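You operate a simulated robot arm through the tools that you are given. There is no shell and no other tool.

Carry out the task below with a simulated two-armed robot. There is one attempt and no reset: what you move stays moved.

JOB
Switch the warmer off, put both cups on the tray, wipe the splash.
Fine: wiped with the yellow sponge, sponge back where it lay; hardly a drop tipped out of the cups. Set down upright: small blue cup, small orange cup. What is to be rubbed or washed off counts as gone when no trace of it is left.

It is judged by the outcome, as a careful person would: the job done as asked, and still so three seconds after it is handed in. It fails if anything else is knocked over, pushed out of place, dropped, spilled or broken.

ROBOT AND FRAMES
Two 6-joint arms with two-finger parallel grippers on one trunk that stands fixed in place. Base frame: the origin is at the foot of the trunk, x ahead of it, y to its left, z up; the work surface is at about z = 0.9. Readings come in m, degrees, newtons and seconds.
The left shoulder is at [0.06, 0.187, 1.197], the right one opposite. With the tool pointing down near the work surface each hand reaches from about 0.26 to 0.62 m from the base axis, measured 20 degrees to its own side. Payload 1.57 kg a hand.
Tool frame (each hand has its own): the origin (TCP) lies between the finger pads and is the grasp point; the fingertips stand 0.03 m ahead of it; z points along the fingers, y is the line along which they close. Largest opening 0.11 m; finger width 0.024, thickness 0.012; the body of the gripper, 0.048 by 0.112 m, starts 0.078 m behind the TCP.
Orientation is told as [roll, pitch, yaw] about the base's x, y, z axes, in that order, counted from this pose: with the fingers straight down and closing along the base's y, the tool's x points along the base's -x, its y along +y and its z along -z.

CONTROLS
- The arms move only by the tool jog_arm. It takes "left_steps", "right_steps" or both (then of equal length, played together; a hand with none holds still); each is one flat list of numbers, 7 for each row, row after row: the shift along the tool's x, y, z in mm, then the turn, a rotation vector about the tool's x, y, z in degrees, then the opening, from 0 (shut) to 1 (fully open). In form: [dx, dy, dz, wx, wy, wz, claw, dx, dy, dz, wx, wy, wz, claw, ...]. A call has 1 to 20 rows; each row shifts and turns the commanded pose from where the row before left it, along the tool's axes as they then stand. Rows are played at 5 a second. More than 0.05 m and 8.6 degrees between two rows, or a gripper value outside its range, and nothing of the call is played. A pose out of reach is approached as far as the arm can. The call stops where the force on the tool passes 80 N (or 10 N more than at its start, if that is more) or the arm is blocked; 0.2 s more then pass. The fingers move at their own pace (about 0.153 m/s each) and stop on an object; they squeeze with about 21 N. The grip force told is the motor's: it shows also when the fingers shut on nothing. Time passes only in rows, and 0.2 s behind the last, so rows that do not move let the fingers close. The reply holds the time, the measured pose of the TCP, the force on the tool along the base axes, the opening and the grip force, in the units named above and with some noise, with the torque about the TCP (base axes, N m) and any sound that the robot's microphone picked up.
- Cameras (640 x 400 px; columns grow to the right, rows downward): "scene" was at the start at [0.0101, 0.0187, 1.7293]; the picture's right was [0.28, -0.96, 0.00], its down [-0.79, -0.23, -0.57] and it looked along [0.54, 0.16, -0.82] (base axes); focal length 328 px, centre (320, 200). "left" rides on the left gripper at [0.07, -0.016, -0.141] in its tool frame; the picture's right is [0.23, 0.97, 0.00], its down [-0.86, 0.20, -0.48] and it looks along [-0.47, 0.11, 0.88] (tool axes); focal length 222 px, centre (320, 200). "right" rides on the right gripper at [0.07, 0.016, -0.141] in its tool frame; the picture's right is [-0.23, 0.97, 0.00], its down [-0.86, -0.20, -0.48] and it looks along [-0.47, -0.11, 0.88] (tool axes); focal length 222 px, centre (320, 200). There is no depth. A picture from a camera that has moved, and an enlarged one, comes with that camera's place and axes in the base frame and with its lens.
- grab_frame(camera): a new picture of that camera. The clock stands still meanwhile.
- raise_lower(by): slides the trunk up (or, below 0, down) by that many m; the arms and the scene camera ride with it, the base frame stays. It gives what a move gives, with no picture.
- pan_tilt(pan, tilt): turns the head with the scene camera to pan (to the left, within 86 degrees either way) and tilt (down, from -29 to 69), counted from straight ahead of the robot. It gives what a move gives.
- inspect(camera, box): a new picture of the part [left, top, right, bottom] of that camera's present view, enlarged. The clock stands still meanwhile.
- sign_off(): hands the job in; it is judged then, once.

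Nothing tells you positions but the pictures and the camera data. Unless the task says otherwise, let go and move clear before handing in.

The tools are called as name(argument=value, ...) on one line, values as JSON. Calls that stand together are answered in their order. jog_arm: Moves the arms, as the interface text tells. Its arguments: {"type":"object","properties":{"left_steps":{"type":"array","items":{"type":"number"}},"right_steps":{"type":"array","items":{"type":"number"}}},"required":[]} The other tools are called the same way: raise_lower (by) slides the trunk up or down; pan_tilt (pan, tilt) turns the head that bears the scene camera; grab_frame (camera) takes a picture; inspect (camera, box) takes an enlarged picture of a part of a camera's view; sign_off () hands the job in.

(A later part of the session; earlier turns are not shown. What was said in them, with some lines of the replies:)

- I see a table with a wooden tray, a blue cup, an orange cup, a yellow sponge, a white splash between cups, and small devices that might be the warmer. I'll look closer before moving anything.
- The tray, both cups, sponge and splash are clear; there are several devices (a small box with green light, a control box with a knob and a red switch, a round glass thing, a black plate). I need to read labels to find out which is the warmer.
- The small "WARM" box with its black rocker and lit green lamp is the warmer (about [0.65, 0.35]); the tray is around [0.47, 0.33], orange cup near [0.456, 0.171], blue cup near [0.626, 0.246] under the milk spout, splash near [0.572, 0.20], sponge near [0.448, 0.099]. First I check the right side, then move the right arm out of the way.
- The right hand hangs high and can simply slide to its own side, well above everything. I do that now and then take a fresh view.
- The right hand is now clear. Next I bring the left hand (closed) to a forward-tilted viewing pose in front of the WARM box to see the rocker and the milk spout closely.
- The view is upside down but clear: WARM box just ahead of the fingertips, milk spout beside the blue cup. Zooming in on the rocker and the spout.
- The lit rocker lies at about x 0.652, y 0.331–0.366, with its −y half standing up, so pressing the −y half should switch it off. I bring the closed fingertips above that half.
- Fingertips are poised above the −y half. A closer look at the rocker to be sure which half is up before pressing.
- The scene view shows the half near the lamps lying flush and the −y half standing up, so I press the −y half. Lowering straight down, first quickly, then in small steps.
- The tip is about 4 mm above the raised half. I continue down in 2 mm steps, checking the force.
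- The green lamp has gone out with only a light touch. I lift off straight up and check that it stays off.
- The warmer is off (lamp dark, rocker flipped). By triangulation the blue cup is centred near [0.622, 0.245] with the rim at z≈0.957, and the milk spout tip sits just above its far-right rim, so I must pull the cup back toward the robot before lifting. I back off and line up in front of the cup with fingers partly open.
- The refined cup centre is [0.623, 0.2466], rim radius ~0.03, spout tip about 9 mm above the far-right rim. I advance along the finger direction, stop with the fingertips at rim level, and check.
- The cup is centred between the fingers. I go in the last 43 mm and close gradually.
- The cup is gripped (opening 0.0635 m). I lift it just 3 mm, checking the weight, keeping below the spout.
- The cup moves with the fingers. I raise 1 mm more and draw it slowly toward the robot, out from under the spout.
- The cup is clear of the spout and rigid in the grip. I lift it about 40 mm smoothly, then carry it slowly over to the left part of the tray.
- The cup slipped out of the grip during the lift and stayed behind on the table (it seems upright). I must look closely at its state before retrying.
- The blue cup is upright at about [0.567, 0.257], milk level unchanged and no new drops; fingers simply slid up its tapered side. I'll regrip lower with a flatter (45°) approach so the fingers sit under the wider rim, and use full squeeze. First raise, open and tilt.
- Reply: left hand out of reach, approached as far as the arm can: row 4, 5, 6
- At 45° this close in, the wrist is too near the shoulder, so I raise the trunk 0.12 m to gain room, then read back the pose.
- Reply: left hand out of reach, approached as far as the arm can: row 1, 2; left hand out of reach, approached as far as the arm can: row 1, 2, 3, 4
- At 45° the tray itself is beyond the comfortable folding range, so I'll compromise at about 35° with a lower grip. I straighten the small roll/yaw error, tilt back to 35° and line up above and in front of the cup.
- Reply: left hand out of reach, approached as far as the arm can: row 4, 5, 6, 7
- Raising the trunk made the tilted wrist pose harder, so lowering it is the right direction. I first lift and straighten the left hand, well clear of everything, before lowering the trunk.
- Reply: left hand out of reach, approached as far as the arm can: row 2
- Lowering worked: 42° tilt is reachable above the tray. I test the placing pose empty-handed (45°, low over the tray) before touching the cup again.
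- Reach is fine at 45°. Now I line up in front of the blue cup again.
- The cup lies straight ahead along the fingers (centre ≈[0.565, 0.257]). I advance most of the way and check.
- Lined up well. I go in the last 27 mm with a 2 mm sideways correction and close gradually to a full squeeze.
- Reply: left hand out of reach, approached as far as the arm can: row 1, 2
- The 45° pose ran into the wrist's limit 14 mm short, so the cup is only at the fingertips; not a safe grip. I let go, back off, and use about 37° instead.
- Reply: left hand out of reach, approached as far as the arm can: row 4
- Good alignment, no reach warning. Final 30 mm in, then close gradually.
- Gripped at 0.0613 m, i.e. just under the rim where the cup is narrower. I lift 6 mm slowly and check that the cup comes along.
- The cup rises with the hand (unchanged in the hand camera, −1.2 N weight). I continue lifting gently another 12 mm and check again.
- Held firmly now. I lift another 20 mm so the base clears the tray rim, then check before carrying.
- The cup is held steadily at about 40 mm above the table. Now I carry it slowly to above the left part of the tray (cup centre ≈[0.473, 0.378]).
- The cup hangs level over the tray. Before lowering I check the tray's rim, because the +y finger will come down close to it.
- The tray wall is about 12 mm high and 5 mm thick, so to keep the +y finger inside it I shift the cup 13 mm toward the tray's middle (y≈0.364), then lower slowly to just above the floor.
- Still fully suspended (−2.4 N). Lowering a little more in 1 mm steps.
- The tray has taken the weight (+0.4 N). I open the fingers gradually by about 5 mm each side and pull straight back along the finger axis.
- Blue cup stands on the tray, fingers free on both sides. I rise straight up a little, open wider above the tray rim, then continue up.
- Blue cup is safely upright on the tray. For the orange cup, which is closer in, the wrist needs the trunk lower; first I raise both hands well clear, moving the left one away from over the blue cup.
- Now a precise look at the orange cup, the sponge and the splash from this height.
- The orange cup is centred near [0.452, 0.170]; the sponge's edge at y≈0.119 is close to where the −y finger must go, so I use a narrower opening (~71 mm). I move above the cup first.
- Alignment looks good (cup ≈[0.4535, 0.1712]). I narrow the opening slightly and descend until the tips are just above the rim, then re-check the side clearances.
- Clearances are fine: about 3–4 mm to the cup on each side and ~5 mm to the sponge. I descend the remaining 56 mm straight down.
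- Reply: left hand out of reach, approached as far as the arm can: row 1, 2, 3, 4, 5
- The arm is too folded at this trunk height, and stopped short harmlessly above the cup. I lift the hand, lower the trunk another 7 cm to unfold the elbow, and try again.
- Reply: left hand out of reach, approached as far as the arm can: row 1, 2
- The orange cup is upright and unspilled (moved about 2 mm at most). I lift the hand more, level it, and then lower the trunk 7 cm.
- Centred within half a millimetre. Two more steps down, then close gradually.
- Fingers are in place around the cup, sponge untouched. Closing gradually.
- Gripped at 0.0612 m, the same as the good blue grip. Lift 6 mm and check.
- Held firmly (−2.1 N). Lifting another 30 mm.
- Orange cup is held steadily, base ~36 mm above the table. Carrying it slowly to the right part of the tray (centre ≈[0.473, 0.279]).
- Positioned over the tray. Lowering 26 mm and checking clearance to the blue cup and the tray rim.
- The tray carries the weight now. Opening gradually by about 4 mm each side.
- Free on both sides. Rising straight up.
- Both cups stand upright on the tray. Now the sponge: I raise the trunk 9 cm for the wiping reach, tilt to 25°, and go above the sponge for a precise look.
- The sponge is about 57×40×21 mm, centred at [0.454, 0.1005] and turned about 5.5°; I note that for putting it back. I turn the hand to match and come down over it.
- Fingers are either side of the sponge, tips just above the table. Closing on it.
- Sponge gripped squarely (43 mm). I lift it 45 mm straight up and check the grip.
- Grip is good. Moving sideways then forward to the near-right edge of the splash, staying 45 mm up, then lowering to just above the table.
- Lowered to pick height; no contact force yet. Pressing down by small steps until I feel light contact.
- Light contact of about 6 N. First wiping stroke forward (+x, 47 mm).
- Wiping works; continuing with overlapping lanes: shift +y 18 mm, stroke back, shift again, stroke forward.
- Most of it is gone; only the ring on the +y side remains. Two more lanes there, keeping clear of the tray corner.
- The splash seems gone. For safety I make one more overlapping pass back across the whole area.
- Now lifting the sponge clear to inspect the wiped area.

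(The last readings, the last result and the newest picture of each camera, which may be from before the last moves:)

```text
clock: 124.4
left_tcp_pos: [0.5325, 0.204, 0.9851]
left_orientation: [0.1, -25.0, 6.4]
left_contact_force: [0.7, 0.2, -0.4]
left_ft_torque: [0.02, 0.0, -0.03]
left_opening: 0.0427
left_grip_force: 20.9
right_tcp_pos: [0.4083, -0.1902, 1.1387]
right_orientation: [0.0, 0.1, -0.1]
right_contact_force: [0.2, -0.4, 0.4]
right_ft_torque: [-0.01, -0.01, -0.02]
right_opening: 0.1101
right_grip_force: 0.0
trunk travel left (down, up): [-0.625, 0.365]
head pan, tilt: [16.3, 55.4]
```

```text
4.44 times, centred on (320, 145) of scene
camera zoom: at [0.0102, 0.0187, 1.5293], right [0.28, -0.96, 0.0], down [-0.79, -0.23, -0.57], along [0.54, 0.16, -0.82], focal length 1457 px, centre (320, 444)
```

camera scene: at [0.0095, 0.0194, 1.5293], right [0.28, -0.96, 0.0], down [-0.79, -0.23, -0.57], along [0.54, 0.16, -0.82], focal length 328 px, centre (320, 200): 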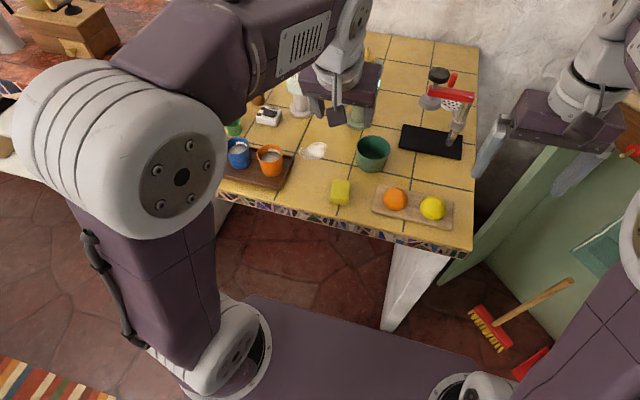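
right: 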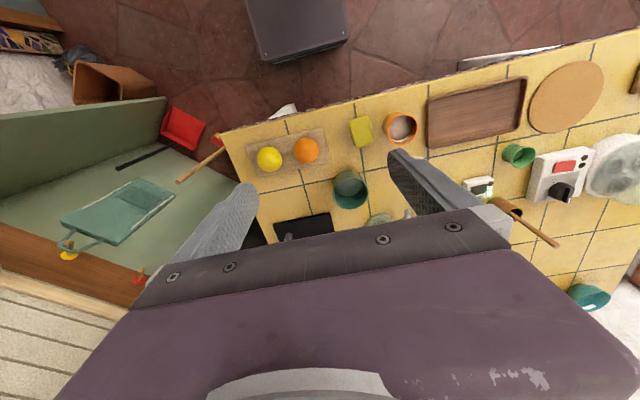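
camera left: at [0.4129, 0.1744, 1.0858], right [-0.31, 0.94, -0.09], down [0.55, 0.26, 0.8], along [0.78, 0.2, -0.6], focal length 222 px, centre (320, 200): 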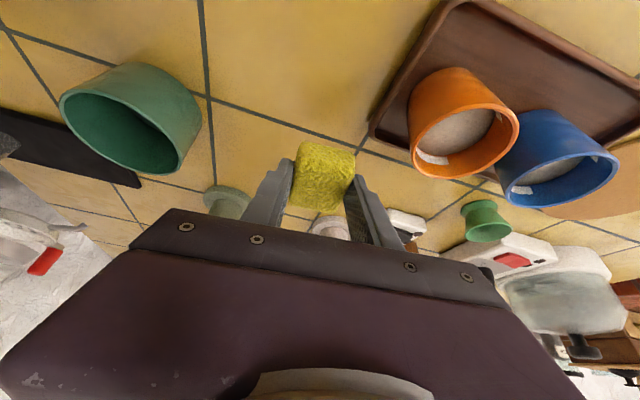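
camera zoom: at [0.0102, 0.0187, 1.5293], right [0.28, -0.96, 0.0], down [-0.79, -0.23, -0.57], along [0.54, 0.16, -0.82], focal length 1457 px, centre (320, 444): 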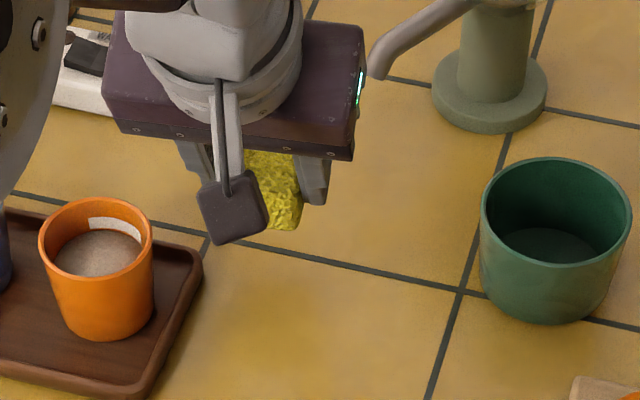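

I carry the sponge back toward its place (reversing my path), which also clears the view of the wiped area.

jog_arm(left_steps=[3.535, -34.78, -1.65, 0, 0, 0, 0.1, 27.47, 3.4, -12.81, 0, 0, 0, 0.1, 27.47, 3.4, -12.81, 0, 0, 0, 0.1, 27.47, 3.4, -12.81, 0, 0, 0, 0.1, 3.52, -34.63, -1.64, 0, 0, 0, 0.1, 3.52, -34.63, -1.64, 0, 0, 0, 0.1, 0, 0, 0, 0, 0, 0, 0.1])

grab_frame(camera="scene")

inspect(camera="scene", box=[270, 110, 370, 180])

grab_frame(camera="left")

```text
clock: 126.0
left_tcp_pos: [0.4416, 0.0983, 0.9821]
left_orientation: [0.0, -25.0, 6.4]
left_contact_force: [0.1, -0.1, -0.8]
left_ft_torque: [-0.02, 0.02, -0.03]
left_opening: 0.0427
left_grip_force: 20.8
right_tcp_pos: [0.4069, -0.1899, 1.1379]
right_orientation: [0.0, 0.0, 0.1]
right_contact_force: [-0.3, 0.2, 0.5]
right_ft_torque: [-0.02, -0.01, -0.01]
right_opening: 0.11
right_grip_force: 0.1
trunk travel left (down, up): [-0.625, 0.365]
head pan, tilt: [16.3, 55.4]
```

```text
taken
camera scene: at [0.0096, 0.0196, 1.5293], right [0.28, -0.96, 0.0], down [-0.79, -0.23, -0.57], along [0.54, 0.16, -0.82], focal length 328 px, centre (320, 200)
```

scene: 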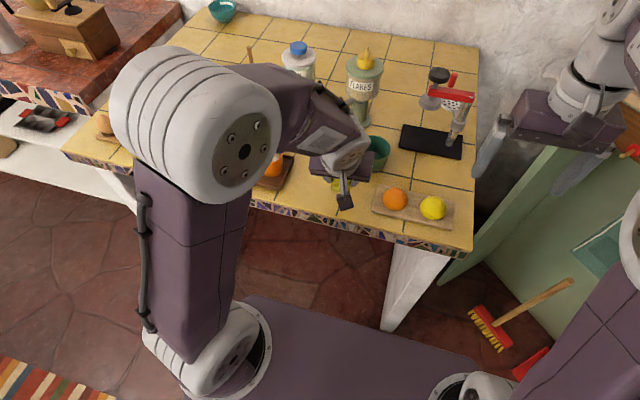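

```text
5.71 times, centred on (320, 145) of scene
camera zoom: at [0.0096, 0.0196, 1.5293], right [0.28, -0.96, 0.0], down [-0.79, -0.23, -0.57], along [0.54, 0.16, -0.82], focal length 1874 px, centre (320, 514)
```

zoom: 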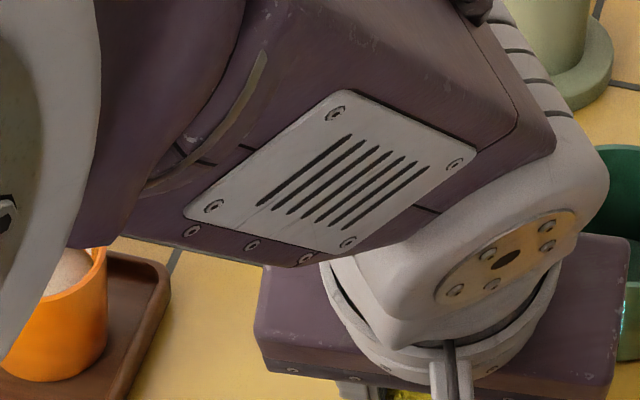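

```text
taken
camera left: at [0.3206, 0.0684, 1.0824], right [-0.31, 0.94, -0.1], down [0.55, 0.26, 0.8], along [0.78, 0.2, -0.6], focal length 222 px, centre (320, 200)
```

left: 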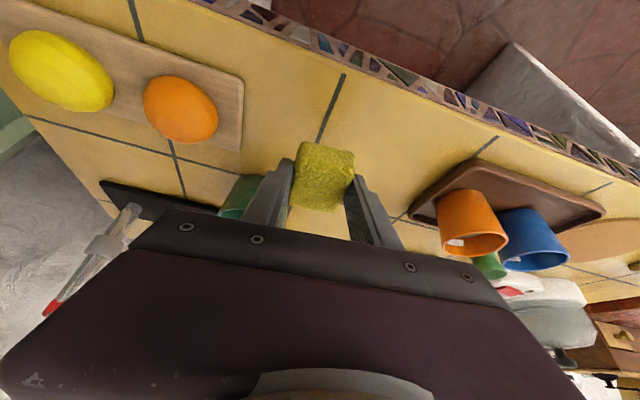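

grab_frame(camera="right")

inspect(camera="right", box=[490, 120, 610, 210])

```text
taken
camera right: at [0.3374, -0.1724, 1.2793], right [0.23, 0.97, 0.0], down [0.86, -0.2, 0.48], along [0.47, -0.11, -0.88], focal length 222 px, centre (320, 200)
```

right: 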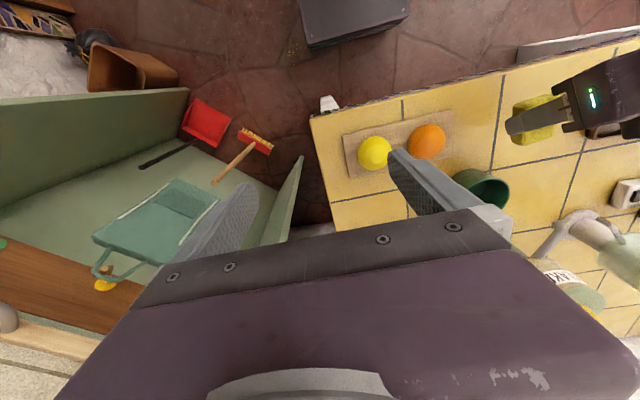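

```text
4.44 times, centred on (550, 165) of right
camera zoom: at [0.3374, -0.1724, 1.2793], right [0.23, 0.97, 0.0], down [0.86, -0.2, 0.48], along [0.47, -0.11, -0.88], focal length 987 px, centre (-702, 356)
```

zoom: 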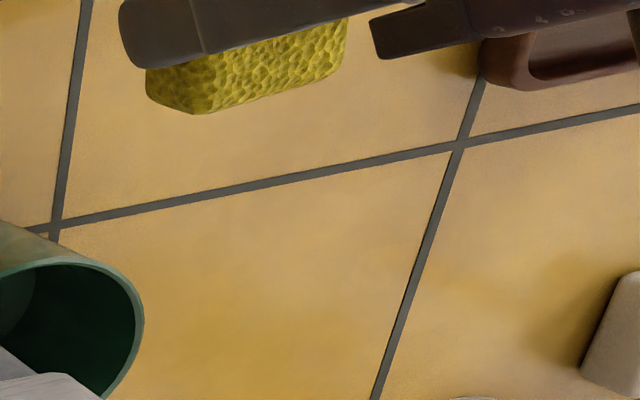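

From the right-hand camera the tile by the grout crossing looks clean. One closer look for faint remnants.

inspect(camera="right", box=[520, 140, 590, 190])

inspect(camera="left", box=[260, 120, 460, 260])

```text
8.00 times, centred on (555, 165) of right
camera zoom: at [0.3374, -0.1724, 1.2793], right [0.23, 0.97, 0.0], down [0.86, -0.2, 0.48], along [0.47, -0.11, -0.88], focal length 1777 px, centre (-1560, 480)
```

zoom: 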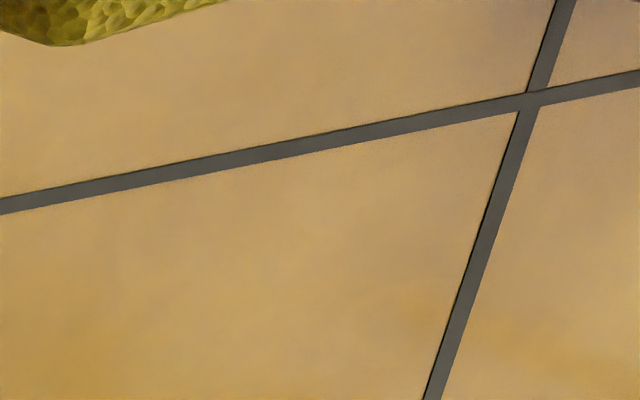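

```text
2.86 times, centred on (360, 190) of left
camera zoom: at [0.3206, 0.0684, 1.0824], right [-0.31, 0.94, -0.1], down [0.55, 0.26, 0.8], along [0.78, 0.2, -0.6], focal length 635 px, centre (206, 229)
```

zoom: 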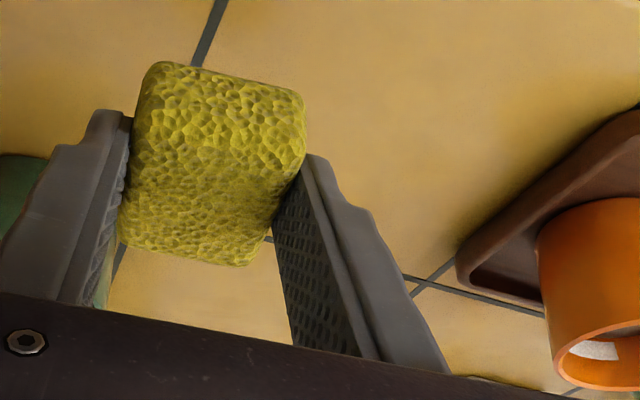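

Clean everywhere. The sponge still sits in the hand exactly as picked up, so I lower it back at its original spot.

jog_arm(left_steps=[4.65, 0, 9.97, 0, 0, 0, 0.1, 4.65, 0, 9.97, 0, 0, 0, 0.1, 4.65, 0, 9.97, 0, 0, 0, 0.1, 4.65, 0, 9.97, 0, 0, 0, 0.1, 0, 0, 0, 0, 0, 0, 0.1])

inspect(camera="left", box=[200, 40, 440, 240])

```text
clock: 127.2
left_tcp_pos: [0.4426, 0.1002, 0.9378]
left_orientation: [0.1, -25.0, 6.4]
left_contact_force: [0.4, 1.3, -0.5]
left_ft_torque: [0.0, -0.01, 0.01]
left_opening: 0.0429
left_grip_force: 20.4
right_tcp_pos: [0.407, -0.1905, 1.1378]
right_orientation: [0.1, -0.1, 0.0]
right_contact_force: [-0.2, 0.8, 0.1]
right_ft_torque: [-0.02, -0.03, 0.01]
right_opening: 0.11
right_grip_force: 0.0
trunk travel left (down, up): [-0.625, 0.365]
head pan, tilt: [16.3, 55.4]
```

```text
2.00 times, centred on (320, 140) of left
camera zoom: at [0.3225, 0.0693, 1.0378], right [-0.31, 0.94, -0.1], down [0.55, 0.26, 0.8], along [0.78, 0.2, -0.6], focal length 444 px, centre (320, 320)
```

zoom: 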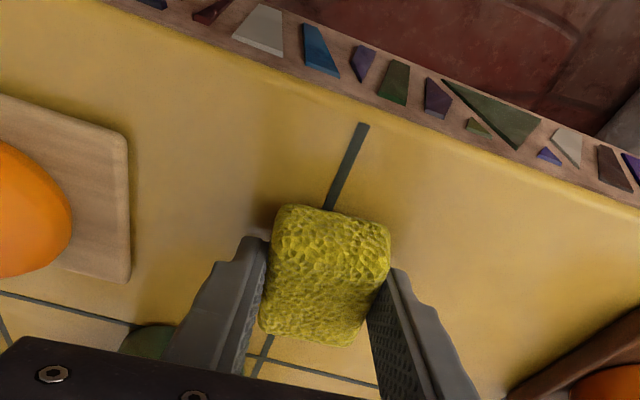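

jog_arm(left_steps=[0.42, 0, 0.91, 0, 0, 0, 0.1, 0.42, 0, 0.91, 0, 0, 0, 0.1, 0, 0, 0, 0, 0, 0, 0.1])

```text
clock: 128.0
left_tcp_pos: [0.4419, 0.0981, 0.9372]
left_orientation: [0.2, -24.9, 6.4]
left_contact_force: [-0.5, 0.0, 0.0]
left_ft_torque: [0.0, -0.02, 0.01]
left_opening: 0.0429
left_grip_force: 21.0
right_tcp_pos: [0.4073, -0.1896, 1.1374]
right_orientation: [0.0, 0.0, 0.0]
right_contact_force: [-0.6, -0.3, 0.8]
right_ft_torque: [0.01, -0.02, -0.03]
right_opening: 0.1104
right_grip_force: 0.0
trunk travel left (down, up): [-0.625, 0.365]
head pan, tilt: [16.3, 55.4]
```

jog_arm(left_steps=[0.42, 0, 0.91, 0, 0, 0, 0.1, 0.21, 0, 0.45, 0, 0, 0, 0.1, 0, 0, 0, 0, 0, 0, 0.1])

```text
clock: 128.8
left_tcp_pos: [0.4423, 0.1009, 0.9343]
left_orientation: [0.1, -25.0, 6.4]
left_contact_force: [0.3, 0.0, -0.1]
left_ft_torque: [-0.02, 0.02, 0.01]
left_opening: 0.0428
left_grip_force: 20.6
right_tcp_pos: [0.4073, -0.1902, 1.1375]
right_orientation: [0.0, 0.0, 0.0]
right_contact_force: [-0.7, 0.1, 0.2]
right_ft_torque: [-0.02, -0.02, -0.01]
right_opening: 0.1103
right_grip_force: 0.0
trunk travel left (down, up): [-0.625, 0.365]
head pan, tilt: [16.3, 55.4]
```

jog_arm(left_steps=[0.42, 0, 0.91, 0, 0, 0, 0.1, 0, 0, 0, 0, 0, 0, 0.1])

```text
clock: 129.4
left_tcp_pos: [0.4418, 0.0996, 0.9347]
left_orientation: [0.0, -25.1, 6.4]
left_contact_force: [1.3, 0.6, 6.2]
left_ft_torque: [-0.04, -0.09, -0.01]
left_opening: 0.0427
left_grip_force: 20.6
right_tcp_pos: [0.4077, -0.1893, 1.1386]
right_orientation: [0.0, 0.0, -0.1]
right_contact_force: [0.1, 0.3, -0.2]
right_ft_torque: [-0.01, 0.0, 0.0]
right_opening: 0.1101
right_grip_force: 0.0
trunk travel left (down, up): [-0.625, 0.365]
head pan, tilt: [16.3, 55.4]
```

The sponge is down (6 N). I open gradually and check it stays put.

jog_arm(left_steps=[0, 0, 0, 0, 0, 0, 0.35, 0, 0, 0, 0, 0, 0, 0.39, 0, 0, 0, 0, 0, 0, 0.42, 0, 0, 0, 0, 0, 0, 0.46, 0, 0, 0, 0, 0, 0, 0.52, 0, 0, 0, 0, 0, 0, 0.6, 0, 0, 0, 0, 0, 0, 0.65, 0, 0, 0, 0, 0, 0, 0.65])

inspect(camera="left", box=[200, 40, 440, 240])

```text
clock: 131.2
left_tcp_pos: [0.4413, 0.0994, 0.9343]
left_orientation: [0.1, -25.0, 6.4]
left_contact_force: [-0.3, -0.6, -0.1]
left_ft_torque: [0.02, 0.02, -0.01]
left_opening: 0.0716
left_grip_force: 0.0
right_tcp_pos: [0.4075, -0.1902, 1.1376]
right_orientation: [0.0, 0.0, 0.0]
right_contact_force: [0.0, 0.3, 0.7]
right_ft_torque: [0.02, -0.01, -0.01]
right_opening: 0.1098
right_grip_force: 0.1
trunk travel left (down, up): [-0.625, 0.365]
head pan, tilt: [16.3, 55.4]
```

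```text
2.00 times, centred on (320, 140) of left
camera zoom: at [0.3214, 0.0697, 1.034], right [-0.31, 0.94, -0.09], down [0.55, 0.26, 0.8], along [0.78, 0.2, -0.6], focal length 444 px, centre (320, 320)
```

zoom: 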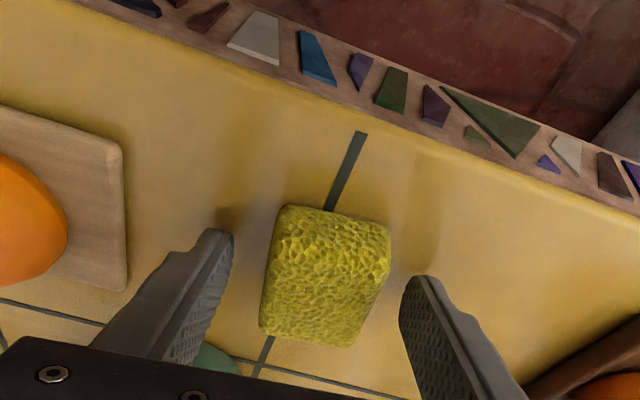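

The sponge lies where it was, within about a millimetre. I rise straight up and move the hand clear.

jog_arm(left_steps=[-4.23, 0, -9.06, 0, 0, 0, 0.65, -10, 0, -21.5, 0, 0, 0, 0.65, -14, 0, -30, 0, 0, 0, 0.65, -14, 0, -30, 0, 0, 0, 0.65, -14, 0, -30, 0, 0, 0, 0.65, -14, 0, -30, 0, 0, 0, 0.65, 0, 0, 0, 2.6, 8, 5.7, 0.65, 0, 0, 0, 0, 8, 0, 0.65, 0, 0, 0, 0, 8, 0, 0.65, 0, 0, 0, 0, 0, 0, 0.65])

grab_frame(camera="left")

grab_frame(camera="scene")

```text
refused: row 7 steps farther than a row can; nothing moved
```

```text
taken
camera left: at [0.3214, 0.0697, 1.034], right [-0.31, 0.94, -0.09], down [0.55, 0.26, 0.8], along [0.78, 0.2, -0.6], focal length 222 px, centre (320, 200)
```

left: 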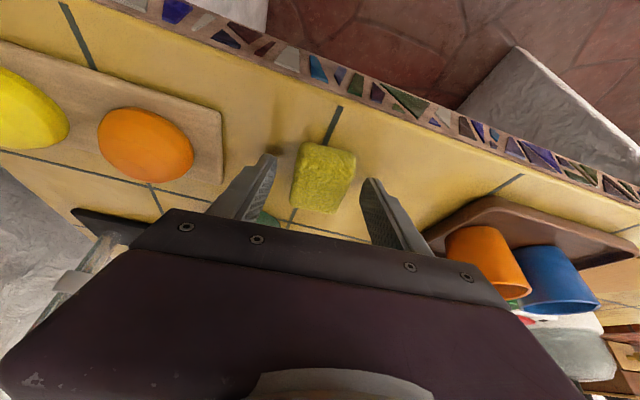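

```text
taken
camera scene: at [0.01, 0.0186, 1.5293], right [0.28, -0.96, 0.0], down [-0.79, -0.23, -0.57], along [0.54, 0.16, -0.82], focal length 328 px, centre (320, 200)
```

scene: 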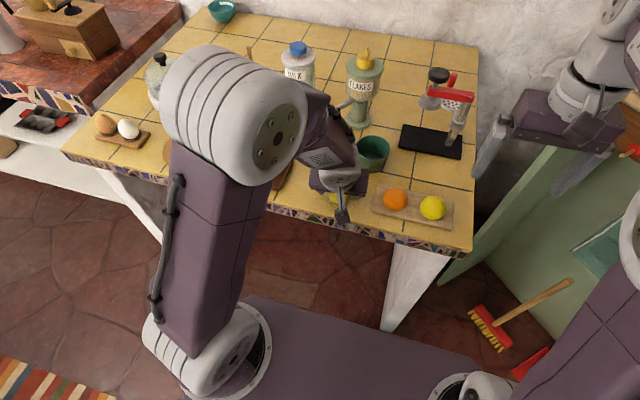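

That call was refused (one turn too large); nothing moved. I send the same retreat with smaller turns.

jog_arm(left_steps=[-4.23, 0, -9.06, 0, 0, 0, 0.65, -10, 0, -21.5, 0, 0, 0, 0.65, -14, 0, -30, 0, 0, 0, 0.65, -14, 0, -30, 0, 0, 0, 0.65, -14, 0, -30, 0, 0, 0, 0.65, -14, 0, -30, 0, 0, 0, 0.65, 0, 0, 0, 2.6, 0, 5.7, 0.65, 0, 0, 0, 0, 0, 0, 0.65])

raise_lower(by=0.2)

```text
clock: 133.0
left_tcp_pos: [0.4399, 0.0969, 1.099]
left_orientation: [0.2, -25.0, 0.0]
left_contact_force: [0.5, 0.1, -0.5]
left_ft_torque: [-0.01, 0.0, 0.0]
left_opening: 0.0715
left_grip_force: 0.1
right_tcp_pos: [0.4073, -0.1902, 1.138]
right_orientation: [0.1, 0.0, 0.0]
right_contact_force: [-1.5, -0.9, -0.3]
right_ft_torque: [0.01, 0.0, 0.0]
right_opening: 0.1099
right_grip_force: 0.0
trunk travel left (down, up): [-0.625, 0.365]
head pan, tilt: [16.3, 55.4]
```

```text
clock: 135.1
left_tcp_pos: [0.4404, 0.0979, 1.2999]
left_orientation: [0.1, -25.1, 0.1]
left_contact_force: [0.5, 1.1, 0.1]
left_ft_torque: [0.0, -0.01, -0.01]
left_opening: 0.0713
left_grip_force: 0.0
right_tcp_pos: [0.4081, -0.1898, 1.338]
right_orientation: [0.0, 0.1, 0.0]
right_contact_force: [-0.6, 0.6, 0.4]
right_ft_torque: [0.0, 0.02, 0.0]
right_opening: 0.11
right_grip_force: 0.1
trunk travel left (down, up): [-0.825, 0.165]
head pan, tilt: [16.3, 55.4]
```

Trunk back at its starting height and hands high. I straighten the left hand and move it to its starting side, then inspect the whole table.

jog_arm(left_steps=[0, 40, 0, 0, 8, 0, 0.8, 0, 40, 0, 0, 8, 0, 0.9, 0, 40, 0, 0, 8, 0, 1, 0, 40, 0, 0, 1, 0, 1, 0, 40, 0, 0, 0, 0, 1, 0, 40, 0, 0, 0, 0, 1, 0, 40, 0, 0, 0, 0, 1, 0, 0, 0, 0, 0, 0, 1])

grab_frame(camera="scene")

inspect(camera="scene", box=[220, 150, 380, 250])

inspect(camera="scene", box=[270, 170, 350, 220])

grab_frame(camera="left")

```text
clock: 136.9
left_tcp_pos: [0.4384, 0.3762, 1.2988]
left_orientation: [0.1, -0.1, 0.2]
left_contact_force: [0.2, 0.5, -1.4]
left_ft_torque: [-0.01, -0.03, 0.04]
left_opening: 0.1098
left_grip_force: 0.0
right_tcp_pos: [0.4075, -0.1901, 1.3376]
right_orientation: [0.0, 0.0, 0.0]
right_contact_force: [0.2, -0.4, -0.6]
right_ft_torque: [0.02, -0.01, 0.03]
right_opening: 0.11
right_grip_force: 0.1
trunk travel left (down, up): [-0.825, 0.165]
head pan, tilt: [16.3, 55.4]
```

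```text
taken
camera scene: at [0.0097, 0.0181, 1.7293], right [0.28, -0.96, 0.0], down [-0.79, -0.23, -0.57], along [0.54, 0.16, -0.82], focal length 328 px, centre (320, 200)
```

scene: 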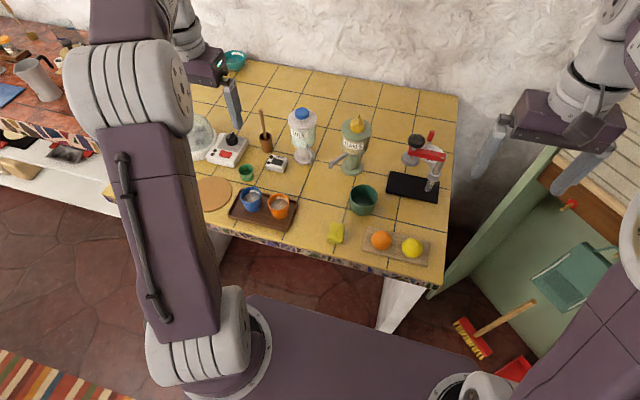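

```text
4.00 times, centred on (300, 200) of scene
camera zoom: at [0.0097, 0.0181, 1.7293], right [0.28, -0.96, 0.0], down [-0.79, -0.23, -0.57], along [0.54, 0.16, -0.82], focal length 1312 px, centre (400, 200)
```

zoom: 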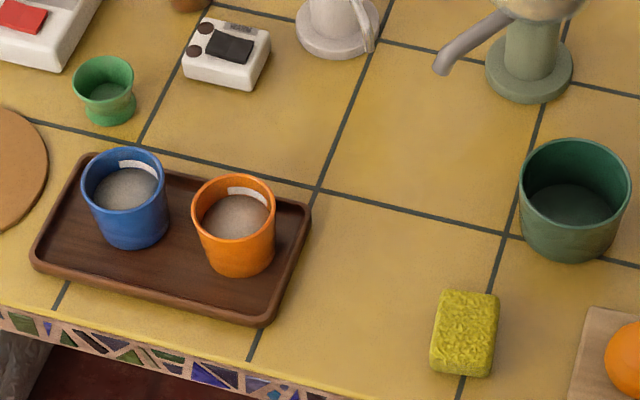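

```text
8.00 times, centred on (310, 195) of scene
camera zoom: at [0.0097, 0.0181, 1.7293], right [0.28, -0.96, 0.0], down [-0.79, -0.23, -0.57], along [0.54, 0.16, -0.82], focal length 2623 px, centre (400, 240)
```

zoom: 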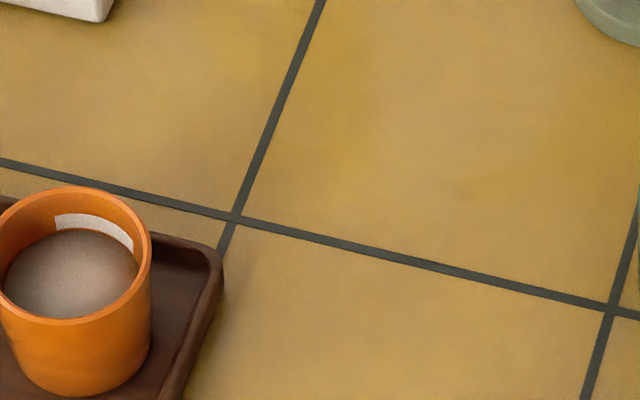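

```text
taken
camera left: at [0.3687, 0.3593, 1.4414], right [-0.23, 0.97, 0.0], down [0.85, 0.2, 0.48], along [0.47, 0.11, -0.88], focal length 222 px, centre (320, 200)
```

left: 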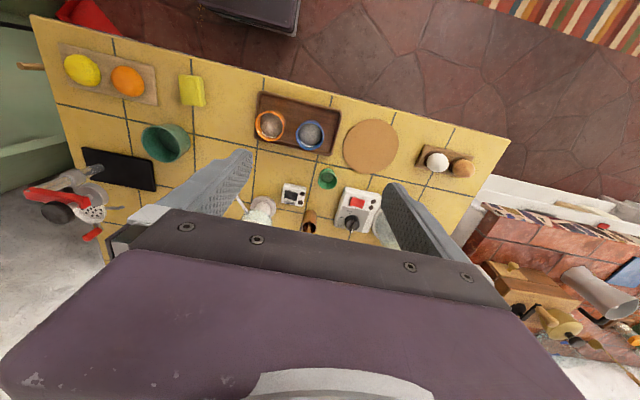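

Everything is as asked: warmer lamp dark, both cups upright on the tray with their milk, splash gone without a trace, sponge back in its original place, and both hands are clear. Handing in.

sign_off()

```text
The job is handed in.
```

I've handed the job in. In the last camera check before that, everything you asked for was done:

- **Warmer:** I pressed the rocker on the WARM box and its green lamp went out and stayed out.
- **Cups:** The blue and orange cups stand upright side by side on the tray. No drops were visible on the table or tray, and the milk level looks unchanged.
- **Splash:** It was wiped with the yellow sponge in overlapping strokes. Close-ups from two cameras show no trace left.
- **Sponge:** It is back where it lay, to within about a millimetre.

Two things went less smoothly. On my first try the blue cup slid out of the grip as I lifted, but it stayed upright on the table and nothing spilled. The orange cup was nudged about 2 mm before I picked it up.

Nothing else on the table was knocked over or visibly moved, and both hands are clear.
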